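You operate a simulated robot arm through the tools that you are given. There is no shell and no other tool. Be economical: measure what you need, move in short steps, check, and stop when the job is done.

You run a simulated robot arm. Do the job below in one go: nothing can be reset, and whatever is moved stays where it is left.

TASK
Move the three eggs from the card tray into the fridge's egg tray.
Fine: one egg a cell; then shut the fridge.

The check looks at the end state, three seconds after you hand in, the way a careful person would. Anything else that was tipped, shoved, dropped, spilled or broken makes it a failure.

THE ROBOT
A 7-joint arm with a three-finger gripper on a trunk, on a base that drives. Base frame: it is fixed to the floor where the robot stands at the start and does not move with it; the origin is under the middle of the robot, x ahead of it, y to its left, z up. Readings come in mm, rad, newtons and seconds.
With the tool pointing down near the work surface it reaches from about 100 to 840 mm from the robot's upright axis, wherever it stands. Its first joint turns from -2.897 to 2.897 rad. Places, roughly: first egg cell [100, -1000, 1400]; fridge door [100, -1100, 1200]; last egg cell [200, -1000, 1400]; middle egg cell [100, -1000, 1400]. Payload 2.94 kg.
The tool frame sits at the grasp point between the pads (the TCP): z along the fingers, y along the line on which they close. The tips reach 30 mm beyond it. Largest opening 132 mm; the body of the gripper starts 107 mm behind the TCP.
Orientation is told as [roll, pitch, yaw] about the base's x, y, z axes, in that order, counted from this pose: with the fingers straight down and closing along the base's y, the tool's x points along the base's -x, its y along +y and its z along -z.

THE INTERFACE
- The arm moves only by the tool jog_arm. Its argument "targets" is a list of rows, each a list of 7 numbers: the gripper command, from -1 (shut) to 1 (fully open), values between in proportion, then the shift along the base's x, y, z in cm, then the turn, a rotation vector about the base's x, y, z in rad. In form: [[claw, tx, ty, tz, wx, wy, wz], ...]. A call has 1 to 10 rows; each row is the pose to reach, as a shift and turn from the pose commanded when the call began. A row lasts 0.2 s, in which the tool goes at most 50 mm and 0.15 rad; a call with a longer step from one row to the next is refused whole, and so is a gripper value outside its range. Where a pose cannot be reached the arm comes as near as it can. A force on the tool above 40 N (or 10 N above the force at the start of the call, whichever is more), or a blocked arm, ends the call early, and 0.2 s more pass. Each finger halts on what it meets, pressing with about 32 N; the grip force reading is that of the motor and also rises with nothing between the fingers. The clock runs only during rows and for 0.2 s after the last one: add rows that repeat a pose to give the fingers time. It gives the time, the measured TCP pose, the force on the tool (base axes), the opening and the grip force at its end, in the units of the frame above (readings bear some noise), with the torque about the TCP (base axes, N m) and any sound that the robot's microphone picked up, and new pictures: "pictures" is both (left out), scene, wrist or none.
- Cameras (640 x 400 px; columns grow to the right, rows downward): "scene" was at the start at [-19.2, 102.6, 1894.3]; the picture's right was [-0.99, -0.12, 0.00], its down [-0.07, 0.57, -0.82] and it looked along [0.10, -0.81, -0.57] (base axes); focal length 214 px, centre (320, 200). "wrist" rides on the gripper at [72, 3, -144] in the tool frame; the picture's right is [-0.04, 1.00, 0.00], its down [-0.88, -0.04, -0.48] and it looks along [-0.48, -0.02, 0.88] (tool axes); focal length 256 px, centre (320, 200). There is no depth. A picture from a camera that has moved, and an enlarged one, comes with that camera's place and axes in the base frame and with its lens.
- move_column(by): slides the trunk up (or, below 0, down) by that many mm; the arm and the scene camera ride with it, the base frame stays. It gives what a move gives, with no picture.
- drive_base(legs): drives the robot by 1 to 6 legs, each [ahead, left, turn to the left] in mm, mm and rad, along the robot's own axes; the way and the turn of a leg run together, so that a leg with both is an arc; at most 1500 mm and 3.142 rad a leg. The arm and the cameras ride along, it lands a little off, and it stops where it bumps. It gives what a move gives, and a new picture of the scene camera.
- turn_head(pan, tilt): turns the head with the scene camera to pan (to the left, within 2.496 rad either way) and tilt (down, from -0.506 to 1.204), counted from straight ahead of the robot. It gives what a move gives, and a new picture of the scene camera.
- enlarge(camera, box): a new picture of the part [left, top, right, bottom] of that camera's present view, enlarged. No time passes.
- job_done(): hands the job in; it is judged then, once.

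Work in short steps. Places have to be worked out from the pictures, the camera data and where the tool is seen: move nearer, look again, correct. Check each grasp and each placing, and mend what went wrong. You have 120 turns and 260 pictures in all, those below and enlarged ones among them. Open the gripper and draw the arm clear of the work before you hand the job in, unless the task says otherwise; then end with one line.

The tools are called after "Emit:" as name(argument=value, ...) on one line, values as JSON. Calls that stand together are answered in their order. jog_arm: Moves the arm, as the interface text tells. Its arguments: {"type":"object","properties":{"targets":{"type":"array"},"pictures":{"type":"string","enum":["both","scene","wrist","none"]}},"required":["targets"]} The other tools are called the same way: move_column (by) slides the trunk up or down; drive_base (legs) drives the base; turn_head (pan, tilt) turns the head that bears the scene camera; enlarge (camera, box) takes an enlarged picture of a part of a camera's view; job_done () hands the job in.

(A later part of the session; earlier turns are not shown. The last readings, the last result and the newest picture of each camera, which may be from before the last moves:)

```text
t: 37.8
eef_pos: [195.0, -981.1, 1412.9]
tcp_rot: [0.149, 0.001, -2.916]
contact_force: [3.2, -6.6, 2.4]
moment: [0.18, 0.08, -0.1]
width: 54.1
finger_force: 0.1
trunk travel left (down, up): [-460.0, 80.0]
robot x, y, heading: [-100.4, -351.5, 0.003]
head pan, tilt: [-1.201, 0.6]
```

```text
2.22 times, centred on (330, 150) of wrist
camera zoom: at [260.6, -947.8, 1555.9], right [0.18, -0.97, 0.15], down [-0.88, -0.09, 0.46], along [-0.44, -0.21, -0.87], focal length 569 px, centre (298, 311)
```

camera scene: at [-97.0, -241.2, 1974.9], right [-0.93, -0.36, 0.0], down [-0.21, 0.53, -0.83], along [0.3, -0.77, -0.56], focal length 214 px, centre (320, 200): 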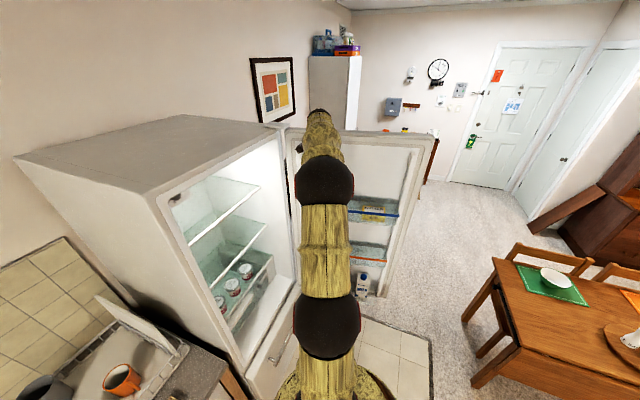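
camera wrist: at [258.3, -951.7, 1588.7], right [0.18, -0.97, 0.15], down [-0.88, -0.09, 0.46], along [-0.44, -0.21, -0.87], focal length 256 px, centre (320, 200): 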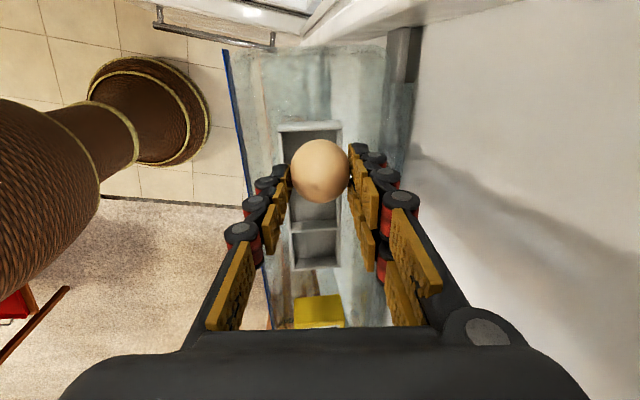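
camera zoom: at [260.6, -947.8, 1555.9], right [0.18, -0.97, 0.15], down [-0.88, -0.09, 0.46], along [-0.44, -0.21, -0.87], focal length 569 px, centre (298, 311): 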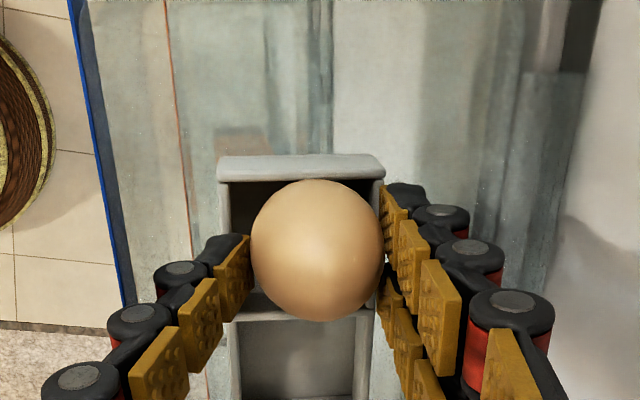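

The egg is free but leans on the door-side finger. I open a little more, with a small shift toward the door, then check.

Emit:
jog_arm(targets=[[-0.1, 0.03, -0.1, 0.1, 0, 0, 0], [-0.05, 0.06, -0.25, 0.2, 0, 0, 0], [-0.05, 0.06, -0.25, 0.3, 0, 0, 0]], pictures="none")

Emit:
enlarge(camera="wrist", box=[240, 60, 420, 240])

```text
t: 38.6
eef_pos: [193.9, -983.9, 1416.9]
tcp_rot: [0.149, -0.001, -2.916]
contact_force: [1.3, 0.6, -2.9]
moment: [0.06, 0.03, 0.02]
width: 61.1
finger_force: 0.1
trunk travel left (down, up): [-460.0, 80.0]
robot x, y, heading: [-100.3, -346.9, 0.001]
head pan, tilt: [-1.201, 0.6]
```

```text
2.22 times, centred on (330, 150) of wrist
camera zoom: at [260.6, -949.8, 1559.0], right [0.18, -0.97, 0.15], down [-0.88, -0.09, 0.46], along [-0.44, -0.21, -0.87], focal length 569 px, centre (298, 311)
```

zoom: 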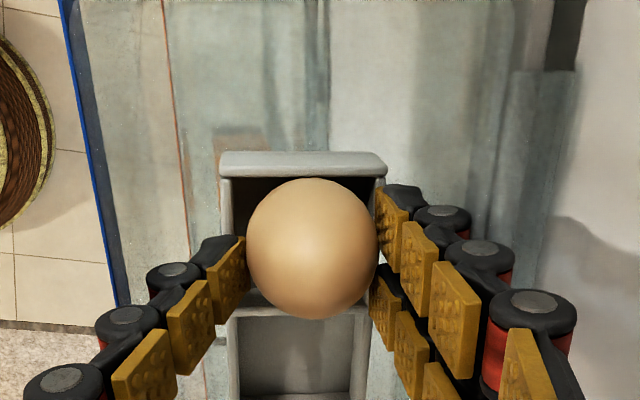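

Forces have vanished and the egg stands in the cell. I rise slowly and check.

Emit:
jog_arm(targets=[[-0.05, 0, 0.05, 0.8, 0, 0, 0], [0, 0, 0.05, 2, 0, 0, 0], [0, 0, 0.05, 4, 0, 0, 0], [0, 0, 0.05, 7, 0, 0, 0]], pictures="none")

Emit:
enlarge(camera="wrist", box=[220, 40, 440, 260])

```text
t: 39.6
eef_pos: [192.9, -980.4, 1488.0]
tcp_rot: [0.151, 0.0, -2.916]
contact_force: [-0.1, -0.1, 0.3]
moment: [-0.03, -0.02, -0.04]
width: 66.0
finger_force: 0.0
trunk travel left (down, up): [-460.0, 80.0]
robot x, y, heading: [-98.9, -349.9, 0.002]
head pan, tilt: [-1.201, 0.6]
```

```text
1.82 times, centred on (330, 150) of wrist
camera zoom: at [259.8, -946.6, 1629.4], right [0.18, -0.97, 0.15], down [-0.88, -0.09, 0.46], along [-0.44, -0.21, -0.87], focal length 465 px, centre (302, 291)
```

zoom: 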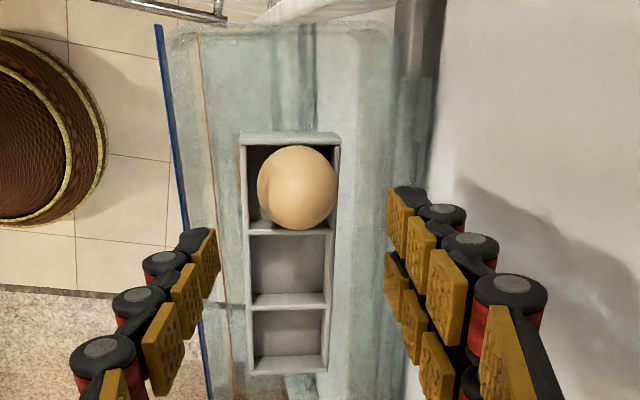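

Egg one stands in its cell. I retreat along the same path: untilt and move back first, then on to the eggs.

Emit:
jog_arm(targets=[[0.05, 0, 1, 4, 0, 0, 0], [0.05, -0.5, 5.5, 4.5, 0.05, 0.012, 0], [0.05, -1, 10, 4.5, 0.1, 0.023, 0], [0.05, -2, 14.5, 4.5, 0.146, 0.034, 0], [0.05, -2, 19.3, 3.5, 0.146, 0.034, 0], [0.05, -2, 24, 2, 0.146, 0.034, 0], [0.05, -2, 28.5, 0, 0.146, 0.034, 0], [0.05, -2, 33, -2, 0.146, 0.034, 0], [0.05, -2, 37.5, -4, 0.146, 0.034, 0], [0.05, -2, 42, -6, 0.146, 0.034, 0]], pictures="none")

Emit:
jog_arm(targets=[[0.05, 0, 4.5, -1, 0, 0, 0.14], [0.05, 0, 9, -1, 0, 0, 0.28], [0.05, 1.5, 13.5, -1, 0, 0, 0.42], [0.05, 4, 17, -1, 0, 0, 0.56], [0.05, 7, 20.5, -1, 0, 0, 0.7], [0.05, 10, 24, -2, 0, 0, 0.84], [0.05, 14, 27, -2, 0, 0, 0.98], [0.05, 18, 30, -2, 0, 0, 1.12], [0.05, 22, 33, -2, 0, 0, 1.26], [0.05, 26, 36, -2, 0, 0, 1.35]], pictures="wrist")

```text
t: 41.8
eef_pos: [172.4, -559.9, 1425.9]
tcp_rot: [0.001, 0.001, -2.916]
contact_force: [0.4, 0.4, 0.3]
moment: [-0.01, -0.03, -0.01]
width: 69.4
finger_force: 0.1
trunk travel left (down, up): [-460.0, 80.0]
robot x, y, heading: [-98.5, -349.3, 0.004]
head pan, tilt: [-1.201, 0.6]
```

```text
t: 44.0
eef_pos: [436.8, -202.4, 1403.7]
tcp_rot: [-0.003, -0.002, -1.566]
contact_force: [0.8, 0.0, 0.3]
moment: [-0.04, 0.08, -0.01]
width: 69.2
finger_force: 0.1
trunk travel left (down, up): [-460.0, 80.0]
robot x, y, heading: [-96.6, -348.7, 0.001]
head pan, tilt: [-1.201, 0.6]
camera wrist: at [440.4, -130.0, 1547.7], right [1.0, -0.04, 0.0], down [-0.03, -0.88, 0.48], along [-0.02, -0.48, -0.88], focal length 256 px, centre (320, 200)
```

wrist: 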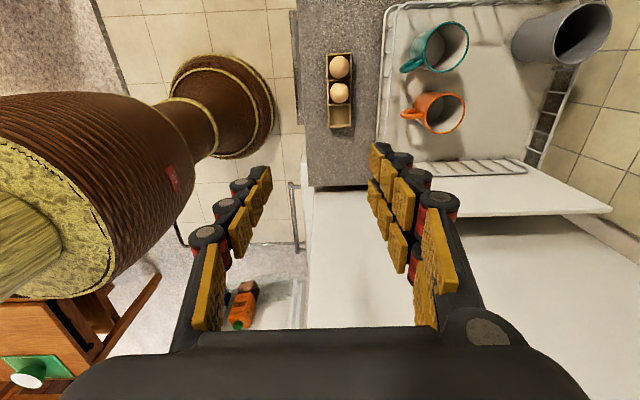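

I'm back near the eggs. I lower the trunk 250 mm and move over the middle egg, stopping above it.

Emit:
move_column(by=-250)

Emit:
jog_arm(targets=[[0.05, 3, 0.3, -3, 0, 0, 0], [0.05, 4.3, 0.5, -7, 0, 0, 0], [0.05, 4.3, 0.5, -11.5, 0, 0, 0], [0.05, 4.3, 0.5, -14, 0, 0, 0], [0.05, 4.3, 0.5, -14, 0, 0, 0]], pictures="wrist")

```text
t: 46.6
eef_pos: [435.3, -204.2, 1156.9]
tcp_rot: [0.001, 0.0, -1.568]
contact_force: [-0.1, 0.5, 0.3]
moment: [-0.02, 0.02, -0.01]
width: 69.2
finger_force: 0.1
trunk travel left (down, up): [-210.0, 330.0]
robot x, y, heading: [-96.7, -348.0, 0.006]
head pan, tilt: [-1.201, 0.6]
```

```text
t: 47.8
eef_pos: [474.7, -199.4, 1016.0]
tcp_rot: [0.001, -0.001, -1.568]
contact_force: [0.3, -0.6, 0.4]
moment: [0.03, 0.04, 0.0]
width: 69.1
finger_force: 0.0
trunk travel left (down, up): [-210.0, 330.0]
robot x, y, heading: [-95.9, -352.6, 0.006]
head pan, tilt: [-1.201, 0.6]
camera wrist: at [477.8, -125.4, 1157.7], right [1.0, -0.04, 0.0], down [-0.03, -0.88, 0.48], along [-0.02, -0.48, -0.88], focal length 256 px, centre (320, 200)
```

wrist: 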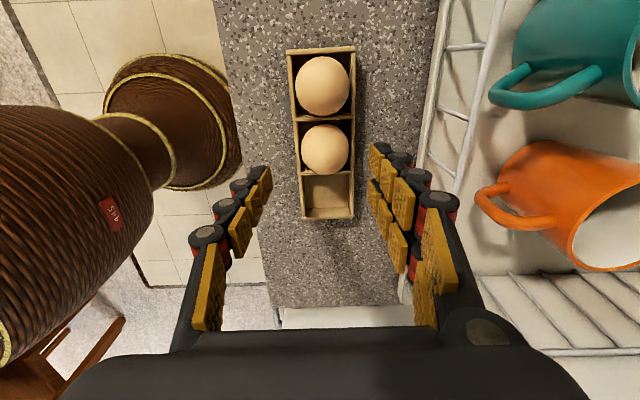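

The middle egg is at (479,-196). I align, descend to z≈966 and close.

Emit:
jog_arm(targets=[[0.05, 0.45, 0.3, -2.5, 0, 0, 0], [0.05, 0.45, 0.3, -5, 0, 0, 0], [0.05, 0.45, 0.3, -5, 0, 0, 0], [-0.1, 0.45, 0.3, -5, 0, 0, 0], [-0.25, 0.45, 0.3, -5, 0, 0, 0], [-0.4, 0.45, 0.3, -5, 0, 0, 0], [-0.5, 0.45, 0.3, -5, 0, 0, 0], [-0.5, 0.45, 0.3, -5, 0, 0, 0]], pictures="wrist")

```text
t: 49.6
eef_pos: [482.8, -195.3, 965.3]
tcp_rot: [0.0, -0.002, -1.567]
contact_force: [-0.4, -0.3, -0.2]
moment: [0.03, 0.05, 0.01]
width: 39.5
finger_force: 12.2
trunk travel left (down, up): [-210.0, 330.0]
robot x, y, heading: [-97.2, -350.6, 0.003]
head pan, tilt: [-1.201, 0.6]
camera wrist: at [485.9, -122.3, 1107.8], right [1.0, -0.04, 0.0], down [-0.03, -0.88, 0.48], along [-0.02, -0.48, -0.88], focal length 256 px, centre (320, 200)
```

wrist: 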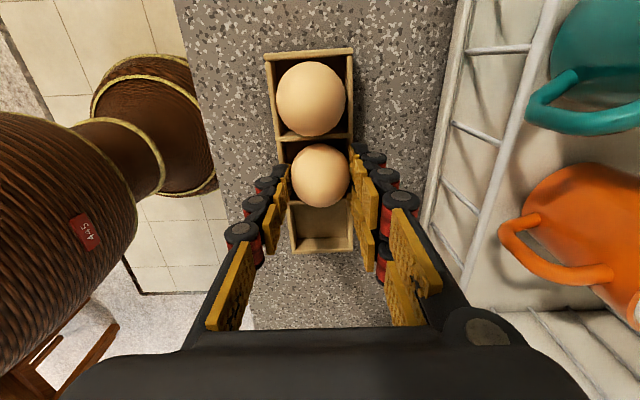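

Egg two is gripped (39.5 mm, 12 N). I lift and raise the trunk, with a check.

Emit:
jog_arm(targets=[[-0.5, 0, 0, 1.5, 0, 0, 0], [-0.5, 0, 0, 3.5, 0, 0, 0], [-0.5, 0, 0, 6, 0, 0, 0]], pictures="wrist")

Emit:
move_column(by=250)

Emit:
jog_arm(targets=[[-0.5, -4, 0, 2.5, 0, 0, -0.1], [-0.5, -8, 0, 5, 0, 0, -0.2], [-0.5, -12, -1, 7.5, 0, 0, -0.3], [-0.5, -16, -3, 9.5, 0, 0, -0.4], [-0.5, -20, -5, 11.5, 0, 0, -0.5], [-0.5, -23, -8.5, 13, 0, 0, -0.6], [-0.5, -26, -12, 14, 0, 0, -0.7], [-0.5, -28, -16.5, 14, 0, 0, -0.8], [-0.5, -29.5, -21, 14, 0, 0, -0.9], [-0.5, -30.5, -25.5, 14, 0, 0, -1.0]], pictures="none")

Emit:
jog_arm(targets=[[-0.5, -0.5, -4.5, 1.5, 0, 0, -0.05], [-0.5, -1, -9, 3, 0, 0, -0.1], [-0.5, -1.5, -13.5, 4.5, 0, 0, -0.15], [-0.5, -2, -18, 6, 0, 0, -0.2], [-0.5, -2.5, -22.5, 7.5, 0, 0, -0.25], [-0.5, -3, -27, 9, 0, 0, -0.3], [-0.5, -3, -31.5, 11, 0, 0, -0.35], [-0.5, -3, -36, 11, 0, 0, -0.35], [-0.5, -3, -40, 11, 0, 0, -0.35]], pictures="wrist")

```text
t: 50.4
eef_pos: [484.0, -195.4, 1027.1]
tcp_rot: [0.0, 0.001, -1.566]
contact_force: [-0.4, -0.5, -1.2]
moment: [-0.02, -0.01, -0.02]
width: 39.7
finger_force: 12.2
trunk travel left (down, up): [-210.0, 330.0]
robot x, y, heading: [-98.0, -352.0, 0.007]
head pan, tilt: [-1.201, 0.6]
camera wrist: at [486.0, -122.7, 1168.9], right [1.0, -0.04, 0.0], down [-0.03, -0.88, 0.48], along [-0.02, -0.48, -0.88], focal length 256 px, centre (320, 200)
```

wrist: 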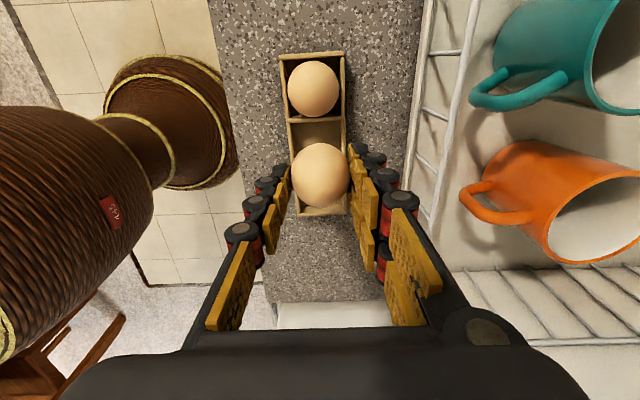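

```text
t: 53.0
eef_pos: [484.1, -195.3, 1275.1]
tcp_rot: [-0.001, 0.0, -1.567]
contact_force: [-0.1, 0.1, -0.4]
moment: [-0.02, 0.01, 0.01]
width: 39.2
finger_force: 11.6
trunk travel left (down, up): [-460.0, 80.0]
robot x, y, heading: [-97.8, -348.9, 0.005]
head pan, tilt: [-1.201, 0.6]
```

```text
t: 55.2
eef_pos: [175.5, -447.5, 1416.2]
tcp_rot: [-0.002, -0.001, -2.567]
contact_force: [0.1, -0.6, -1.0]
moment: [-0.02, 0.0, 0.0]
width: 39.5
finger_force: 11.8
trunk travel left (down, up): [-460.0, 80.0]
robot x, y, heading: [-99.0, -348.8, 0.001]
head pan, tilt: [-1.201, 0.6]
```

```text
t: 57.2
eef_pos: [148.1, -853.4, 1525.6]
tcp_rot: [-0.001, 0.001, -2.916]
contact_force: [0.0, -0.4, -1.3]
moment: [0.05, 0.02, -0.02]
width: 39.9
finger_force: 11.5
trunk travel left (down, up): [-460.0, 80.0]
robot x, y, heading: [-98.6, -350.8, 0.002]
head pan, tilt: [-1.201, 0.6]
camera wrist: at [219.0, -839.3, 1668.9], right [0.18, -0.98, 0.0], down [-0.86, -0.16, 0.48], along [-0.47, -0.08, -0.88], focal length 256 px, centre (320, 200)
```

wrist: 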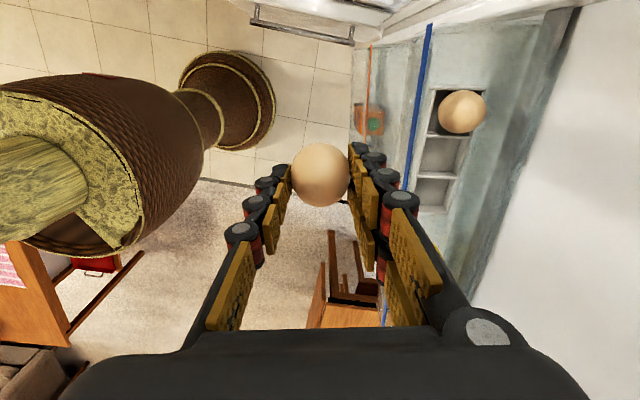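

Egg one stands fine in the hinge-side cell. I bring egg two over the middle cell with a slightly smaller tilt.

Emit:
jog_arm(targets=[[-0.5, 0.1, -4, 0, -0.05, -0.012, 0], [-0.5, 0.2, -8, 0, -0.0973, -0.0229, 0], [-0.5, 0.27, -12, -0.5, -0.0973, -0.0229, 0], [-0.5, 0.27, -14.1, -2, -0.0973, -0.0229, 0], [-0.5, 0.27, -14.1, -5, -0.0973, -0.0229, 0], [-0.5, 0.27, -14.1, -7.5, -0.0973, -0.0229, 0], [-0.5, 0.27, -14.1, -7.5, -0.0973, -0.0229, 0]], pictures="wrist")

Emit:
enlarge(camera="wrist", box=[240, 60, 420, 240])

```text
t: 58.8
eef_pos: [152.6, -990.6, 1447.8]
tcp_rot: [0.098, 0.001, -2.917]
contact_force: [0.0, 0.5, -0.6]
moment: [-0.01, 0.01, 0.0]
width: 39.7
finger_force: 11.5
trunk travel left (down, up): [-460.0, 80.0]
robot x, y, heading: [-98.1, -346.4, 0.001]
head pan, tilt: [-1.201, 0.6]
camera wrist: at [220.2, -961.5, 1590.7], right [0.18, -0.98, 0.1], down [-0.88, -0.11, 0.47], along [-0.45, -0.17, -0.88], focal length 256 px, centre (320, 200)
```

wrist: 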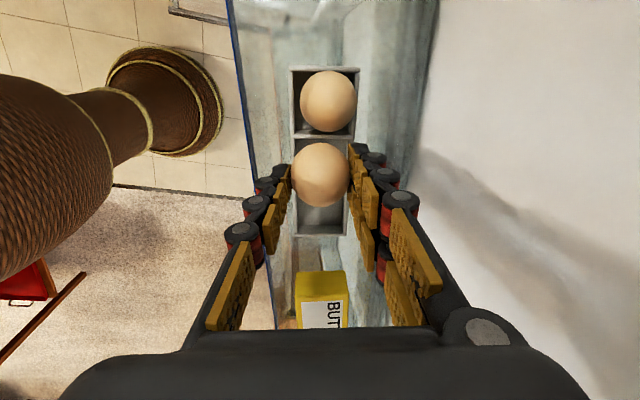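

```text
2.22 times, centred on (330, 150) of wrist
camera zoom: at [220.2, -961.5, 1590.7], right [0.18, -0.98, 0.1], down [-0.88, -0.11, 0.47], along [-0.45, -0.17, -0.88], focal length 569 px, centre (298, 311)
```

zoom: 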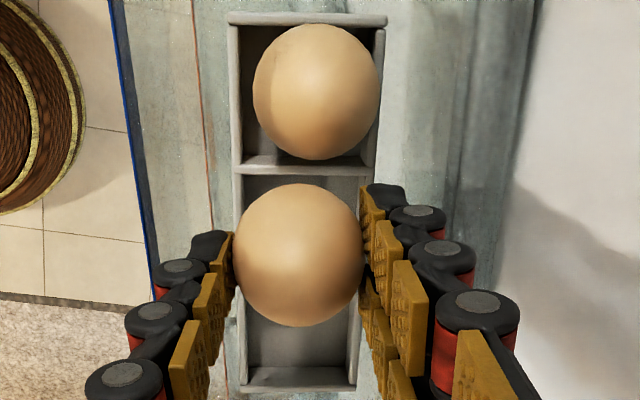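

Row alignment is right, but the egg should go about 4 mm toward the door. I correct that and lower.

Emit:
jog_arm(targets=[[-0.5, 0.05, -0.4, -0.5, 0, 0, 0], [-0.5, 0.05, -0.4, -1.2, 0, 0, 0], [-0.5, 0.05, -0.4, -1.9, 0, 0, 0], [-0.5, 0.05, -0.4, -2.4, 0, 0, 0], [-0.5, 0.05, -0.4, -2.4, 0, 0, 0]], pictures="none")

Emit:
enlarge(camera="wrist", box=[240, 60, 420, 240])

```text
t: 60.0
eef_pos: [151.9, -995.6, 1425.4]
tcp_rot: [0.101, -0.001, -2.916]
contact_force: [0.4, -0.1, -0.9]
moment: [-0.04, 0.0, -0.03]
width: 39.6
finger_force: 11.6
trunk travel left (down, up): [-460.0, 80.0]
robot x, y, heading: [-96.3, -351.3, 0.004]
head pan, tilt: [-1.201, 0.6]
```

```text
2.22 times, centred on (330, 150) of wrist
camera zoom: at [220.0, -968.0, 1567.3], right [0.18, -0.98, 0.1], down [-0.88, -0.11, 0.47], along [-0.45, -0.17, -0.88], focal length 569 px, centre (298, 311)
```

zoom: 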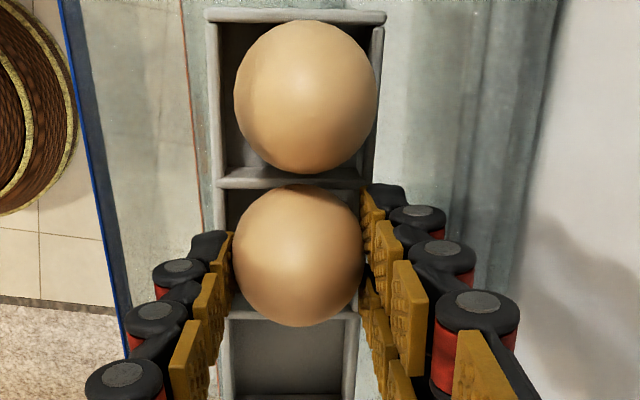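

The egg is well centred. I lower to contact in small steps.

Emit:
jog_arm(targets=[[-0.5, 0, 0, -0.3, 0, 0, 0], [-0.5, 0, 0, -0.6, 0, 0, 0], [-0.5, 0, 0, -0.6, 0, 0, 0]], pictures="none")

Emit:
jog_arm(targets=[[-0.5, 0, 0, -0.15, 0, 0, 0], [-0.5, 0, 0, -0.25, 0, 0, 0]], pictures="none")

Emit:
jog_arm(targets=[[-0.5, 0, 0, -0.15, 0, 0, 0], [-0.5, 0, 0, -0.2, 0, 0, 0]], pictures="none")

```text
t: 60.8
eef_pos: [152.0, -996.5, 1419.7]
tcp_rot: [0.1, -0.001, -2.916]
contact_force: [-0.7, 0.2, -0.6]
moment: [-0.02, 0.01, 0.01]
width: 39.9
finger_force: 11.5
trunk travel left (down, up): [-460.0, 80.0]
robot x, y, heading: [-100.8, -350.9, 0.0]
head pan, tilt: [-1.201, 0.6]
```

```text
t: 61.4
eef_pos: [151.5, -997.0, 1416.7]
tcp_rot: [0.099, 0.0, -2.918]
contact_force: [0.4, 0.0, 0.1]
moment: [0.03, -0.03, -0.02]
width: 39.6
finger_force: 11.6
trunk travel left (down, up): [-460.0, 80.0]
robot x, y, heading: [-98.6, -353.7, 0.005]
head pan, tilt: [-1.201, 0.6]
```

```text
t: 62.0
eef_pos: [150.5, -996.4, 1414.9]
tcp_rot: [0.099, 0.0, -2.917]
contact_force: [0.2, 1.2, -0.7]
moment: [0.0, -0.03, -0.01]
width: 39.4
finger_force: 12.1
trunk travel left (down, up): [-460.0, 80.0]
robot x, y, heading: [-98.8, -353.2, 0.003]
head pan, tilt: [-1.201, 0.6]
```

No contact yet. I take a little more.

Emit:
jog_arm(targets=[[-0.5, 0, 0, -0.1, 0, 0, 0], [-0.5, 0, 0, -0.2, 0, 0, 0]], pictures="none")

Emit:
jog_arm(targets=[[-0.5, 0, 0, -0.1, 0, 0, 0], [-0.5, 0, 0, -0.2, 0, 0, 0]], pictures="none")

Emit:
enlarge(camera="wrist", box=[240, 60, 420, 240])

```text
t: 62.6
eef_pos: [151.6, -996.1, 1414.2]
tcp_rot: [0.1, 0.001, -2.916]
contact_force: [-0.6, -1.1, 0.9]
moment: [-0.01, -0.04, 0.03]
width: 39.6
finger_force: 11.9
trunk travel left (down, up): [-460.0, 80.0]
robot x, y, heading: [-96.1, -355.4, -0.0]
head pan, tilt: [-1.201, 0.6]
```

```text
t: 63.2
eef_pos: [151.4, -996.1, 1413.4]
tcp_rot: [0.102, 0.001, -2.919]
contact_force: [0.9, 0.1, 11.5]
moment: [0.01, -0.04, 0.02]
width: 39.4
finger_force: 11.7
trunk travel left (down, up): [-460.0, 80.0]
robot x, y, heading: [-102.5, -349.7, 0.003]
head pan, tilt: [-1.201, 0.6]
```

```text
2.22 times, centred on (330, 150) of wrist
camera zoom: at [219.1, -967.6, 1556.5], right [0.18, -0.98, 0.1], down [-0.88, -0.11, 0.47], along [-0.45, -0.17, -0.88], focal length 569 px, centre (298, 311)
```

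zoom: 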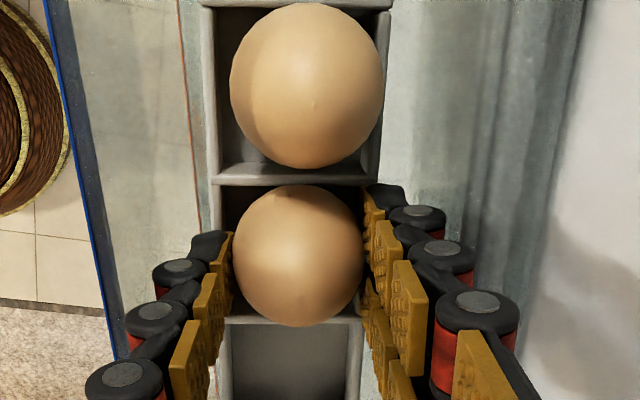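

There is a clean vertical contact. I ease up 2 mm and open, then lift.

Emit:
jog_arm(targets=[[-0.5, 0, 0, 0.25, 0, 0, 0], [-0.42, 0, 0, 0.25, 0, 0, 0], [-0.34, 0, 0, 0.25, 0, 0, 0], [-0.26, 0, 0, 0.25, 0, 0, 0], [-0.18, 0, 0, 0.25, 0, 0, 0], [-0.1, 0, 0, 0.25, 0, 0, 0], [-0.1, 0, 0, 0.25, 0, 0, 0]], pictures="none")

Emit:
enlarge(camera="wrist", box=[240, 60, 420, 240])

```text
t: 64.8
eef_pos: [152.3, -995.1, 1414.6]
tcp_rot: [0.101, 0.0, -2.916]
contact_force: [-0.4, 2.1, -3.5]
moment: [0.0, 0.02, -0.02]
width: 56.6
finger_force: 0.1
trunk travel left (down, up): [-460.0, 80.0]
robot x, y, heading: [-97.6, -351.3, 0.008]
head pan, tilt: [-1.201, 0.6]
```

```text
2.22 times, centred on (330, 150) of wrist
camera zoom: at [219.5, -968.7, 1556.5], right [0.18, -0.98, 0.1], down [-0.88, -0.11, 0.47], along [-0.45, -0.17, -0.88], focal length 569 px, centre (298, 311)
```

zoom: 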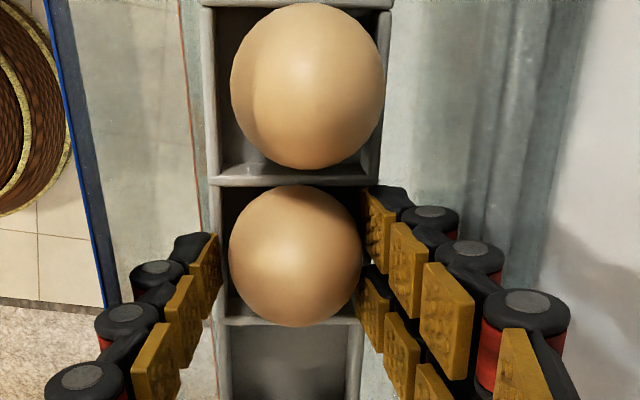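

The egg is free on both sides. I rise slowly and check.

Emit:
jog_arm(targets=[[-0.1, 0, 0, 0.3, 0, 0, 0], [-0.05, 0, 0, 1, 0, 0, 0], [0, 0, 0, 3, 0, 0, 0], [0, 0, 0, 6, 0, 0, 0], [0, 0, 0.5, 9.5, 0, 0, 0]], pictures="none")

Emit:
enlarge(camera="wrist", box=[220, 40, 440, 260])

```text
t: 66.0
eef_pos: [149.0, -991.0, 1507.9]
tcp_rot: [0.099, 0.002, -2.916]
contact_force: [-0.3, 0.8, -0.1]
moment: [-0.03, 0.01, 0.03]
width: 66.2
finger_force: 0.0
trunk travel left (down, up): [-460.0, 80.0]
robot x, y, heading: [-100.6, -351.6, 0.001]
head pan, tilt: [-1.201, 0.6]
```

```text
1.82 times, centred on (330, 150) of wrist
camera zoom: at [217.2, -963.1, 1651.5], right [0.18, -0.98, 0.1], down [-0.88, -0.11, 0.47], along [-0.45, -0.17, -0.88], focal length 465 px, centre (302, 291)
```

zoom: 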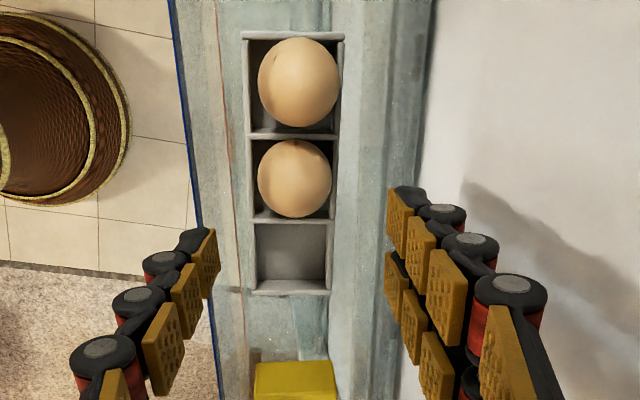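

Two eggs are in. I return for the last one by the same path.

Emit:
jog_arm(targets=[[0.05, 0, 3, 2, 0, 0, 0], [0.05, 0.5, 7, 2.5, 0.05, 0.012, 0], [0.05, 1, 11.5, 2.5, 0.0973, 0.0229, 0], [0.05, 2, 16, 2.5, 0.0973, 0.0229, 0], [0.05, 2, 20.5, 1.5, 0.0973, 0.0229, 0], [0.05, 2, 25, 0, 0.0973, 0.0229, 0], [0.05, 2, 29.5, -2, 0.0973, 0.0229, 0], [0.05, 2, 34, -4, 0.0973, 0.0229, 0], [0.05, 2, 38.5, -6, 0.0973, 0.0229, 0], [0.05, 2, 43, -8, 0.0973, 0.0229, 0]], pictures="none")

Emit:
jog_arm(targets=[[0.05, 0, 4.5, -1, 0, 0, 0.14], [0.05, 0, 9, -1, 0, 0, 0.28], [0.05, 1.5, 13.5, -1, 0, 0, 0.42], [0.05, 4, 17, -1, 0, 0, 0.56], [0.05, 7, 20.5, -1, 0, 0, 0.7], [0.05, 10, 24, -2, 0, 0, 0.84], [0.05, 13.5, 27.5, -2, 0, 0, 0.98], [0.05, 17, 31, -2, 0, 0, 1.12], [0.05, 20.5, 34.5, -2, 0, 0, 1.26], [0.05, 24, 38, -2, 0, 0, 1.35]], pictures="none")

Emit:
move_column(by=-250)

```text
t: 68.2
eef_pos: [171.6, -554.6, 1427.5]
tcp_rot: [0.002, 0.001, -2.916]
contact_force: [0.0, 0.8, 0.4]
moment: [-0.03, 0.01, 0.02]
width: 69.2
finger_force: 0.0
trunk travel left (down, up): [-460.0, 80.0]
robot x, y, heading: [-95.9, -353.6, 0.006]
head pan, tilt: [-1.201, 0.6]
```

```text
t: 70.4
eef_pos: [413.7, -179.5, 1411.8]
tcp_rot: [-0.002, -0.002, -1.564]
contact_force: [0.6, 0.1, 0.2]
moment: [0.0, 0.05, 0.04]
width: 69.2
finger_force: 0.1
trunk travel left (down, up): [-460.0, 80.0]
robot x, y, heading: [-99.0, -347.6, 0.002]
head pan, tilt: [-1.201, 0.6]
```

```text
t: 72.9
eef_pos: [411.3, -180.9, 1163.7]
tcp_rot: [0.0, 0.001, -1.568]
contact_force: [-0.9, 0.5, -0.6]
moment: [0.0, 0.0, 0.02]
width: 69.1
finger_force: 0.2
trunk travel left (down, up): [-210.0, 330.0]
robot x, y, heading: [-99.1, -350.8, 0.004]
head pan, tilt: [-1.201, 0.6]
```

The last egg is near (480,-144). I move above it and look.

Emit:
jog_arm(targets=[[0.05, 3, 1.5, -2.5, 0, 0, 0], [0.05, 5.5, 3, -6, 0, 0, 0], [0.05, 6.7, 3.5, -10.5, 0, 0, 0], [0.05, 6.7, 3.5, -14.5, 0, 0, 0], [0.05, 6.7, 3.5, -14.5, 0, 0, 0]], pictures="wrist")

```text
t: 74.1
eef_pos: [480.2, -145.1, 1015.4]
tcp_rot: [-0.001, 0.001, -1.566]
contact_force: [0.2, -0.3, -0.2]
moment: [-0.03, 0.02, 0.01]
width: 69.3
finger_force: 0.1
trunk travel left (down, up): [-210.0, 330.0]
robot x, y, heading: [-100.8, -351.1, 0.004]
head pan, tilt: [-1.201, 0.6]
camera wrist: at [482.5, -71.5, 1159.4], right [1.0, -0.04, 0.0], down [-0.03, -0.88, 0.48], along [-0.02, -0.48, -0.88], focal length 256 px, centre (320, 200)
```

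wrist: 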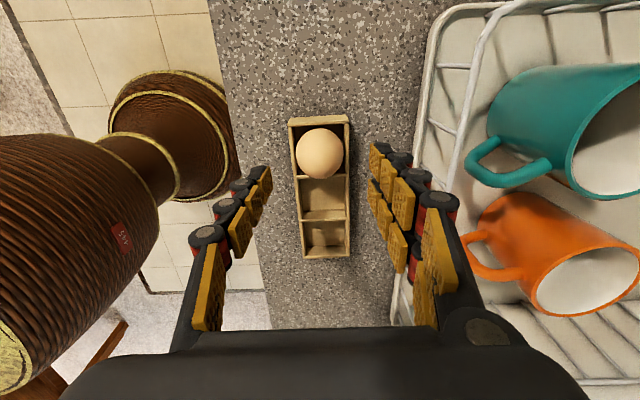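

It is aligned at (479,-146). I descend, close and lift.

Emit:
jog_arm(targets=[[0.05, -0.05, -0.1, -2.5, 0, 0, 0], [0.05, -0.05, -0.1, -4.9, 0, 0, 0], [0.05, -0.05, -0.1, -4.9, 0, 0, 0], [-0.1, -0.05, -0.1, -4.9, 0, 0, 0], [-0.25, -0.05, -0.1, -4.9, 0, 0, 0], [-0.4, -0.05, -0.1, -4.9, 0, 0, 0], [-0.5, -0.05, -0.1, -4.9, 0, 0, 0], [-0.5, -0.05, -0.1, -4.9, 0, 0, 0]], pictures="wrist")

Emit:
jog_arm(targets=[[-0.5, 0, 0, 1.5, 0, 0, 0], [-0.5, 0, 0, 3.5, 0, 0, 0], [-0.5, 0, 0, 6, 0, 0, 0]], pictures="wrist")

```text
t: 75.9
eef_pos: [476.6, -147.0, 965.5]
tcp_rot: [-0.002, 0.0, -1.569]
contact_force: [-0.3, -0.4, -0.1]
moment: [0.02, -0.03, 0.01]
width: 39.4
finger_force: 12.4
trunk travel left (down, up): [-210.0, 330.0]
robot x, y, heading: [-97.6, -352.2, 0.005]
head pan, tilt: [-1.201, 0.6]
camera wrist: at [480.5, -74.0, 1109.4], right [1.0, -0.04, 0.0], down [-0.03, -0.88, 0.48], along [-0.02, -0.48, -0.88], focal length 256 px, centre (320, 200)
```

wrist: 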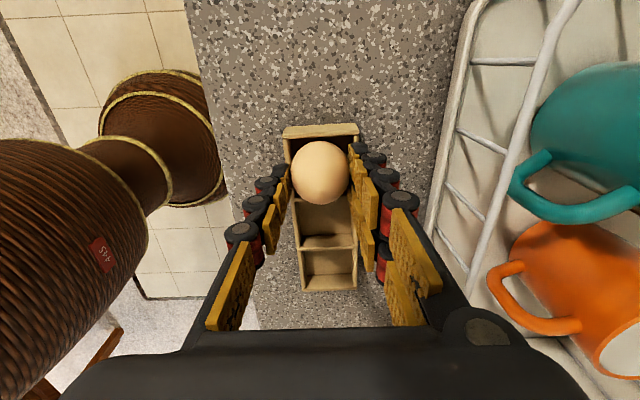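

```text
t: 76.7
eef_pos: [478.1, -148.2, 1029.4]
tcp_rot: [0.0, 0.001, -1.569]
contact_force: [-0.2, 0.0, -1.3]
moment: [0.04, 0.01, 0.0]
width: 39.3
finger_force: 11.4
trunk travel left (down, up): [-210.0, 330.0]
robot x, y, heading: [-94.4, -351.1, 0.004]
head pan, tilt: [-1.201, 0.6]
camera wrist: at [480.7, -74.1, 1172.8], right [1.0, -0.04, 0.0], down [-0.03, -0.88, 0.48], along [-0.02, -0.48, -0.88], focal length 256 px, centre (320, 200)
```

wrist: 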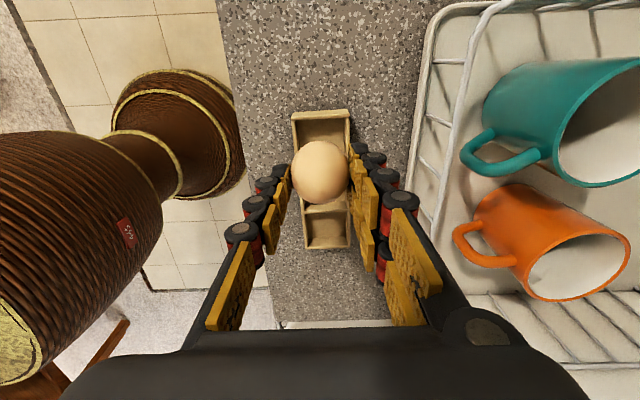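

Egg three is held. I raise the trunk and carry it over.

Emit:
move_column(by=250)

Emit:
jog_arm(targets=[[-0.5, -4, 0, 2.5, 0, 0, -0.1], [-0.5, -8, -1, 5, 0, 0, -0.2], [-0.5, -12, -3, 7, 0, 0, -0.3], [-0.5, -15.5, -6, 8.5, 0, 0, -0.4], [-0.5, -19, -9, 10, 0, 0, -0.5], [-0.5, -22.5, -12, 11.5, 0, 0, -0.6], [-0.5, -26, -15, 13, 0, 0, -0.7], [-0.5, -28, -19, 14, 0, 0, -0.8], [-0.5, -29.5, -23.5, 14, 0, 0, -0.9], [-0.5, -30.5, -28, 14, 0, 0, -1.0]], pictures="none")

Emit:
jog_arm(targets=[[-0.5, -0.5, -4.5, 1.5, 0, 0, -0.05], [-0.5, -1, -9, 3, 0, 0, -0.1], [-0.5, -1.5, -13.5, 4.5, 0, 0, -0.15], [-0.5, -2.5, -18, 6, 0, 0, -0.2], [-0.5, -3.5, -22.5, 7.5, 0, 0, -0.25], [-0.5, -4.5, -27, 9, 0, 0, -0.3], [-0.5, -5.5, -31.3, 11, 0, 0, -0.35], [-0.5, -6.5, -36, 11, 0, 0, -0.35], [-0.5, -6.5, -40.5, 11, 0, 0, -0.35], [-0.5, -6.5, -43.5, 11, 0, 0, -0.35]], pictures="wrist")

```text
t: 79.3
eef_pos: [477.5, -147.6, 1280.4]
tcp_rot: [0.0, 0.0, -1.567]
contact_force: [0.0, -0.6, -1.0]
moment: [-0.03, 0.01, -0.02]
width: 39.5
finger_force: 11.8
trunk travel left (down, up): [-460.0, 80.0]
robot x, y, heading: [-99.7, -353.7, 0.005]
head pan, tilt: [-1.201, 0.6]
```

```text
t: 81.5
eef_pos: [172.8, -426.8, 1419.1]
tcp_rot: [0.001, 0.0, -2.567]
contact_force: [-0.9, -0.1, -1.2]
moment: [0.0, 0.02, -0.05]
width: 39.5
finger_force: 11.6
trunk travel left (down, up): [-460.0, 80.0]
robot x, y, heading: [-98.3, -349.1, 0.003]
head pan, tilt: [-1.201, 0.6]
```

```text
t: 83.7
eef_pos: [108.6, -861.4, 1530.6]
tcp_rot: [-0.001, 0.001, -2.915]
contact_force: [1.2, -0.1, -0.9]
moment: [0.01, 0.03, -0.03]
width: 39.5
finger_force: 12.2
trunk travel left (down, up): [-460.0, 80.0]
robot x, y, heading: [-101.1, -351.1, 0.006]
head pan, tilt: [-1.201, 0.6]
camera wrist: at [180.5, -846.7, 1672.9], right [0.18, -0.98, 0.0], down [-0.86, -0.16, 0.48], along [-0.47, -0.08, -0.88], focal length 256 px, centre (320, 200)
```

wrist: 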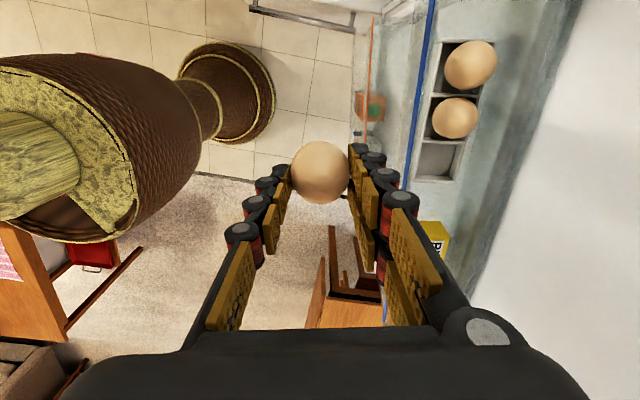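

I bring egg three over the last cell with the same tilt and look.

Emit:
jog_arm(targets=[[-0.5, 0, -4, 0, -0.05, -0.012, 0], [-0.5, -0.1, -8, 0, -0.0973, -0.0229, 0], [-0.5, -0.2, -12, -0.5, -0.0973, -0.0229, 0], [-0.5, -0.25, -14.4, -2, -0.0973, -0.0229, 0], [-0.5, -0.25, -14.4, -5, -0.0973, -0.0229, 0], [-0.5, -0.25, -14.4, -8, -0.0973, -0.0229, 0], [-0.5, -0.25, -14.4, -8, -0.0973, -0.0229, 0]], pictures="none")

Emit:
enlarge(camera="wrist", box=[240, 60, 420, 240])

```text
t: 85.3
eef_pos: [106.5, -1006.2, 1450.6]
tcp_rot: [0.099, 0.0, -2.918]
contact_force: [-0.2, -0.8, -0.1]
moment: [-0.01, 0.02, -0.02]
width: 39.6
finger_force: 11.7
trunk travel left (down, up): [-460.0, 80.0]
robot x, y, heading: [-98.3, -349.8, 0.004]
head pan, tilt: [-1.201, 0.6]
```

```text
2.22 times, centred on (330, 150) of wrist
camera zoom: at [174.8, -978.1, 1593.0], right [0.18, -0.98, 0.1], down [-0.88, -0.11, 0.47], along [-0.45, -0.17, -0.88], focal length 569 px, centre (298, 311)
```

zoom: 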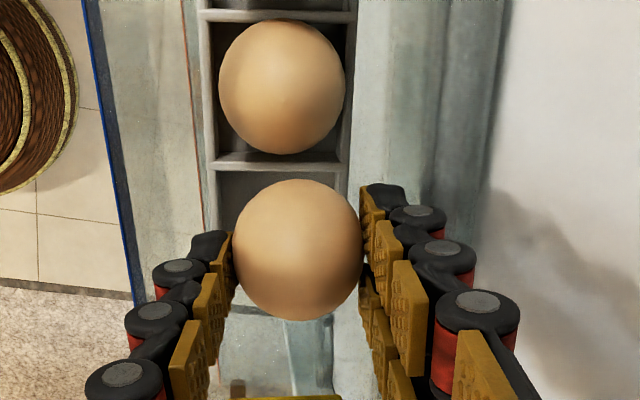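

It is nearly centred. I shift 1.5 mm away from the door and lower to contact.

Emit:
jog_arm(targets=[[-0.5, 0, 0.15, -0.7, 0, 0, 0], [-0.5, 0, 0.15, -1.4, 0, 0, 0], [-0.5, 0, 0.15, -2.1, 0, 0, 0], [-0.5, 0, 0.15, -2.7, 0, 0, 0], [-0.5, 0, 0.15, -2.7, 0, 0, 0]], pictures="none")

Emit:
enlarge(camera="wrist", box=[240, 60, 420, 240])

```text
t: 86.5
eef_pos: [103.4, -1006.6, 1424.3]
tcp_rot: [0.1, 0.001, -2.918]
contact_force: [0.5, -0.3, -0.1]
moment: [0.0, 0.05, -0.01]
width: 39.7
finger_force: 12.7
trunk travel left (down, up): [-460.0, 80.0]
robot x, y, heading: [-98.9, -354.9, 0.003]
head pan, tilt: [-1.201, 0.6]
```

```text
2.22 times, centred on (330, 150) of wrist
camera zoom: at [172.2, -978.5, 1565.8], right [0.18, -0.98, 0.1], down [-0.88, -0.11, 0.47], along [-0.45, -0.17, -0.88], focal length 569 px, centre (298, 311)
```

zoom: 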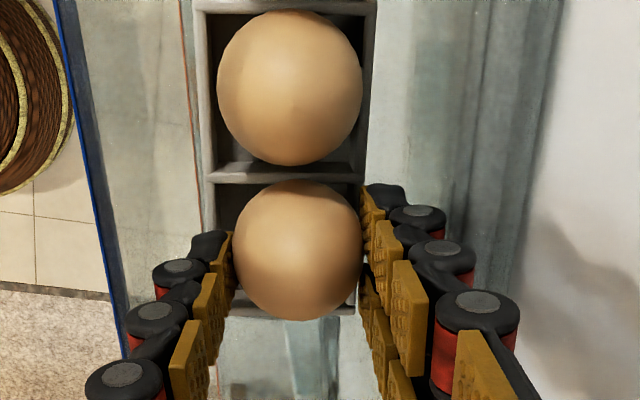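

Good. I lower the last centimetre in small steps.

Emit:
jog_arm(targets=[[-0.5, 0, 0.1, -0.3, 0, 0, 0], [-0.5, 0, 0.1, -0.6, 0, 0, 0], [-0.5, 0, 0.1, -0.8, 0, 0, 0], [-0.5, 0, 0.1, -0.8, 0, 0, 0]], pictures="none")

Emit:
jog_arm(targets=[[-0.5, 0, 0, -0.1, 0, 0, 0], [-0.5, 0, 0, -0.2, 0, 0, 0]], pictures="none")

Emit:
jog_arm(targets=[[-0.5, 0, 0, -0.1, 0, 0, 0], [-0.5, 0, 0, -0.15, 0, 0, 0]], pictures="none")

```text
t: 87.5
eef_pos: [104.9, -1003.1, 1415.1]
tcp_rot: [0.1, -0.001, -2.917]
contact_force: [-0.7, -0.2, 3.2]
moment: [-0.03, 0.03, -0.04]
width: 39.6
finger_force: 12.2
trunk travel left (down, up): [-460.0, 80.0]
robot x, y, heading: [-96.9, -353.4, 0.004]
head pan, tilt: [-1.201, 0.6]
```

```text
t: 88.1
eef_pos: [105.1, -1002.3, 1414.8]
tcp_rot: [0.102, 0.002, -2.917]
contact_force: [0.1, -2.4, 11.7]
moment: [-0.14, -0.05, -0.04]
width: 39.9
finger_force: 11.5
trunk travel left (down, up): [-460.0, 80.0]
robot x, y, heading: [-101.1, -351.4, 0.003]
head pan, tilt: [-1.201, 0.6]
```

```text
t: 88.7
eef_pos: [105.1, -1002.4, 1411.0]
tcp_rot: [0.101, -0.001, -2.916]
contact_force: [3.3, -1.5, 9.3]
moment: [-0.1, -0.15, -0.03]
width: 39.6
finger_force: 12.3
trunk travel left (down, up): [-460.0, 80.0]
robot x, y, heading: [-98.0, -346.7, 0.008]
head pan, tilt: [-1.201, 0.6]
```

Contact is made. I ease up about 3 mm, open slowly and look.

Emit:
jog_arm(targets=[[-0.5, 0, -0.05, 0.4, 0, 0, 0], [-0.42, 0, -0.05, 0.4, 0, 0, 0], [-0.34, 0, -0.05, 0.4, 0, 0, 0], [-0.26, 0, -0.05, 0.4, 0, 0, 0], [-0.18, 0, -0.05, 0.4, 0, 0, 0], [-0.1, 0, -0.05, 0.4, 0, 0, 0], [-0.1, 0, -0.05, 0.4, 0, 0, 0]], pictures="none")

Emit:
enlarge(camera="wrist", box=[240, 60, 420, 240])

```text
t: 90.3
eef_pos: [104.8, -1003.6, 1415.5]
tcp_rot: [0.099, -0.001, -2.918]
contact_force: [-0.7, 1.4, -3.4]
moment: [0.07, 0.04, -0.01]
width: 57.1
finger_force: 0.1
trunk travel left (down, up): [-460.0, 80.0]
robot x, y, heading: [-101.9, -353.0, 0.003]
head pan, tilt: [-1.201, 0.6]
```

```text
2.22 times, centred on (330, 150) of wrist
camera zoom: at [172.7, -976.2, 1557.8], right [0.18, -0.98, 0.1], down [-0.88, -0.11, 0.47], along [-0.45, -0.17, -0.88], focal length 569 px, centre (298, 311)
```

zoom: 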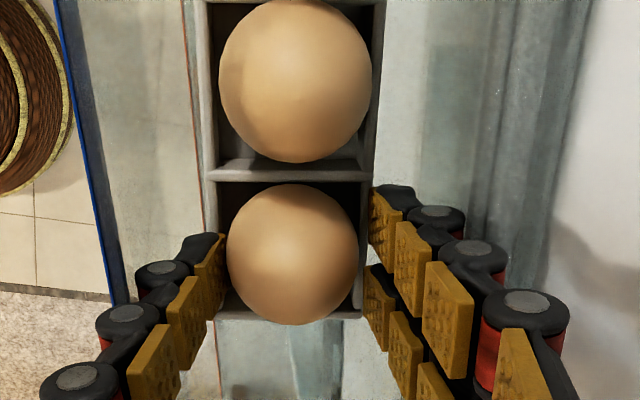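

The egg is in its cell and free. I rise slowly and check all three.

Emit:
jog_arm(targets=[[-0.1, 0, 0, 0.3, 0, 0, 0], [-0.05, 0, 0, 1, 0, 0, 0], [0, 0, 0, 3, 0, 0, 0], [0, 0, 0, 6, 0, 0, 0], [0, 0, 0.5, 9.5, 0, 0, 0]], pictures="none")

Emit:
enlarge(camera="wrist", box=[220, 0, 440, 260])

Emit:
jog_arm(targets=[[0, 0, 3, 3, 0, 0, 0], [0, 0, 7.5, 4, 0.05, 0.012, 0], [0, 0, 12, 5, 0.0973, 0.0229, 0], [0, 0, 16.5, 5, 0.0973, 0.0229, 0], [0, 0, 21, 5, 0.0973, 0.0229, 0], [0, 0, 25.5, 5, 0.0973, 0.0229, 0], [0, 0, 30, 5, 0.0973, 0.0229, 0]], pictures="both")

```text
t: 91.5
eef_pos: [107.0, -999.1, 1512.8]
tcp_rot: [0.1, 0.0, -2.915]
contact_force: [0.9, -0.4, 0.3]
moment: [-0.02, -0.02, 0.01]
width: 66.0
finger_force: 0.0
trunk travel left (down, up): [-460.0, 80.0]
robot x, y, heading: [-96.5, -347.1, 0.006]
head pan, tilt: [-1.201, 0.6]
```

```text
1.54 times, centred on (330, 130) of wrist
camera zoom: at [175.7, -971.1, 1654.9], right [0.18, -0.98, 0.1], down [-0.88, -0.11, 0.47], along [-0.45, -0.17, -0.88], focal length 394 px, centre (305, 308)
```

zoom: 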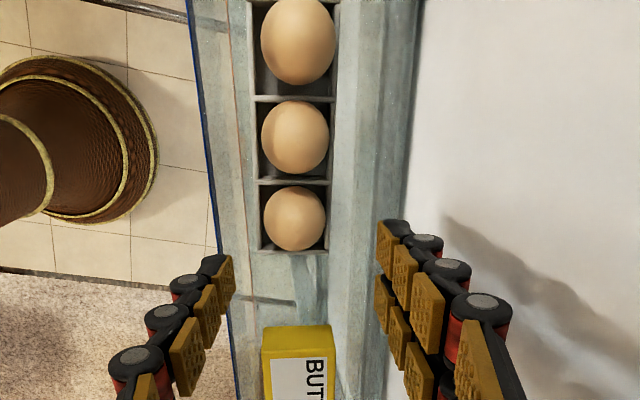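

```text
t: 93.1
eef_pos: [102.3, -694.1, 1563.4]
tcp_rot: [0.002, -0.001, -2.917]
contact_force: [-0.3, 0.4, 0.1]
moment: [-0.07, -0.07, 0.0]
width: 66.0
finger_force: 0.0
trunk travel left (down, up): [-460.0, 80.0]
robot x, y, heading: [-95.5, -351.5, 0.003]
head pan, tilt: [-1.201, 0.6]
camera scene: at [-97.4, -239.7, 1974.8], right [-0.93, -0.36, 0.0], down [-0.21, 0.52, -0.83], along [0.3, -0.77, -0.56], focal length 214 px, centre (320, 200)
camera wrist: at [173.8, -679.9, 1706.1], right [0.18, -0.98, 0.0], down [-0.87, -0.16, 0.48], along [-0.47, -0.09, -0.88], focal length 256 px, centre (320, 200)
```

scene: 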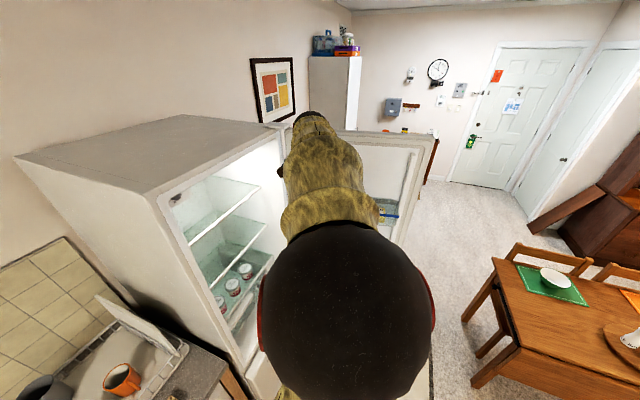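
wrist: 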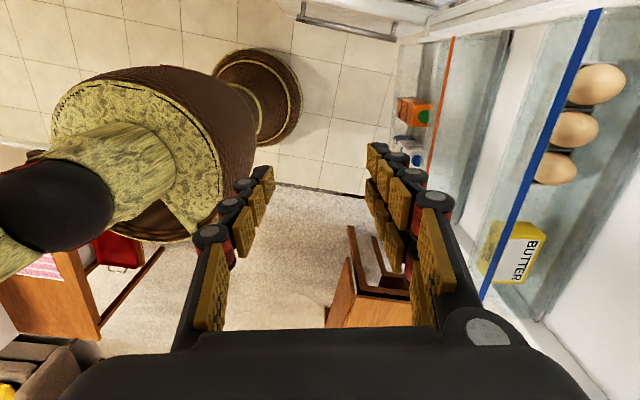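

All three eggs stand in their cells. For closing I need to hook the door's outer face over its top near the free edge and sweep it shut. First I bring the arm in front of the robot with the fingers shut, raise the trunk, and look at the floor around.

Emit:
jog_arm(targets=[[-0.4, 2, 4.5, 0, 0, 0, 0.1], [-0.6, 4, 9, 0, 0, 0, 0.2], [-0.8, 6, 13.5, 0, 0, 0, 0.3], [-1, 9, 17.5, 0, 0, 0, 0.4], [-1, 12, 21, 0, 0, 0, 0.5], [-1, 15, 25, 0, 0, 0, 0.6], [-1, 17, 29, 0, 0, 0, 0.7], [-1, 18, 33.5, 0, 0, 0, 0.8]], pictures="none")

Emit:
move_column(by=80)

Emit:
turn_head(pan=-1.5, tilt=0.6)

Emit:
turn_head(pan=-2.3, tilt=0.8)

```text
t: 94.9
eef_pos: [284.6, -365.0, 1561.4]
tcp_rot: [0.0, -0.002, -2.115]
contact_force: [0.3, 0.3, 0.0]
moment: [-0.01, 0.04, 0.0]
width: 0.1
finger_force: 28.9
trunk travel left (down, up): [-460.0, 80.0]
robot x, y, heading: [-99.0, -350.2, 0.004]
head pan, tilt: [-1.201, 0.6]
```

```text
t: 96.1
eef_pos: [283.9, -365.6, 1639.9]
tcp_rot: [0.0, 0.0, -2.116]
contact_force: [-0.5, 0.1, -1.0]
moment: [-0.01, -0.01, -0.01]
width: 0.0
finger_force: 28.6
trunk travel left (down, up): [-540.0, 0.0]
robot x, y, heading: [-97.6, -350.1, 0.001]
head pan, tilt: [-1.201, 0.6]
```

```text
t: 96.9
eef_pos: [284.2, -366.6, 1640.8]
tcp_rot: [0.002, -0.001, -2.117]
contact_force: [0.2, 0.0, 0.1]
moment: [0.0, 0.04, -0.01]
width: 0.0
finger_force: 28.3
trunk travel left (down, up): [-540.0, 0.0]
robot x, y, heading: [-97.5, -355.5, 0.009]
head pan, tilt: [-1.499, 0.6]
camera scene: at [-122.1, -248.2, 2054.9], right [-1.0, -0.08, 0.0], down [-0.04, 0.56, -0.83], along [0.06, -0.82, -0.56], focal length 214 px, centre (320, 200)
```

scene: 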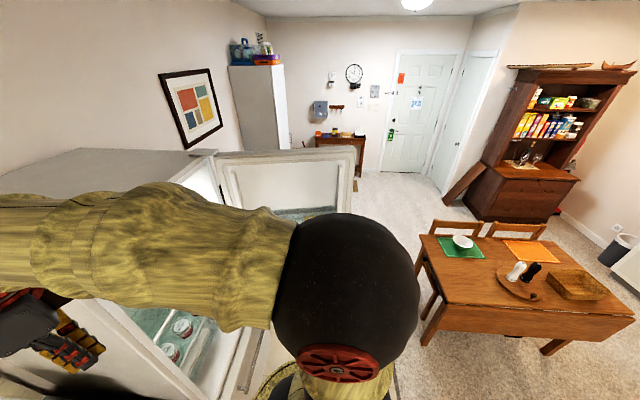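

```text
t: 98.0
eef_pos: [283.9, -365.0, 1640.4]
tcp_rot: [0.0, -0.001, -2.118]
contact_force: [0.5, 0.1, -0.3]
moment: [-0.01, 0.02, 0.0]
width: 0.0
finger_force: 28.7
trunk travel left (down, up): [-540.0, 0.0]
robot x, y, heading: [-100.5, -351.2, 0.006]
head pan, tilt: [-2.3, 0.799]
camera scene: at [-182.3, -220.5, 2038.1], right [-0.75, 0.66, 0.0], down [0.48, 0.54, -0.7], along [-0.46, -0.52, -0.72], focal length 214 px, centre (320, 200)
```

scene: 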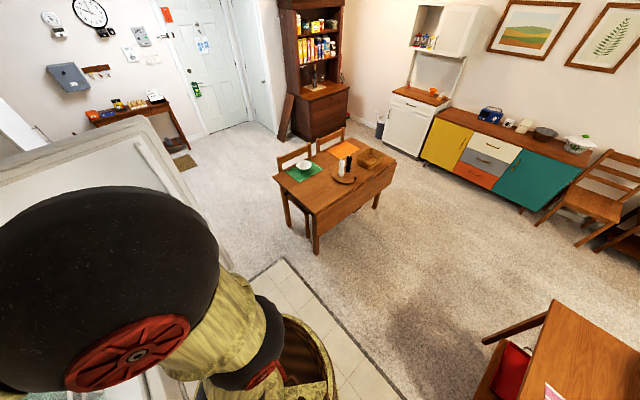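

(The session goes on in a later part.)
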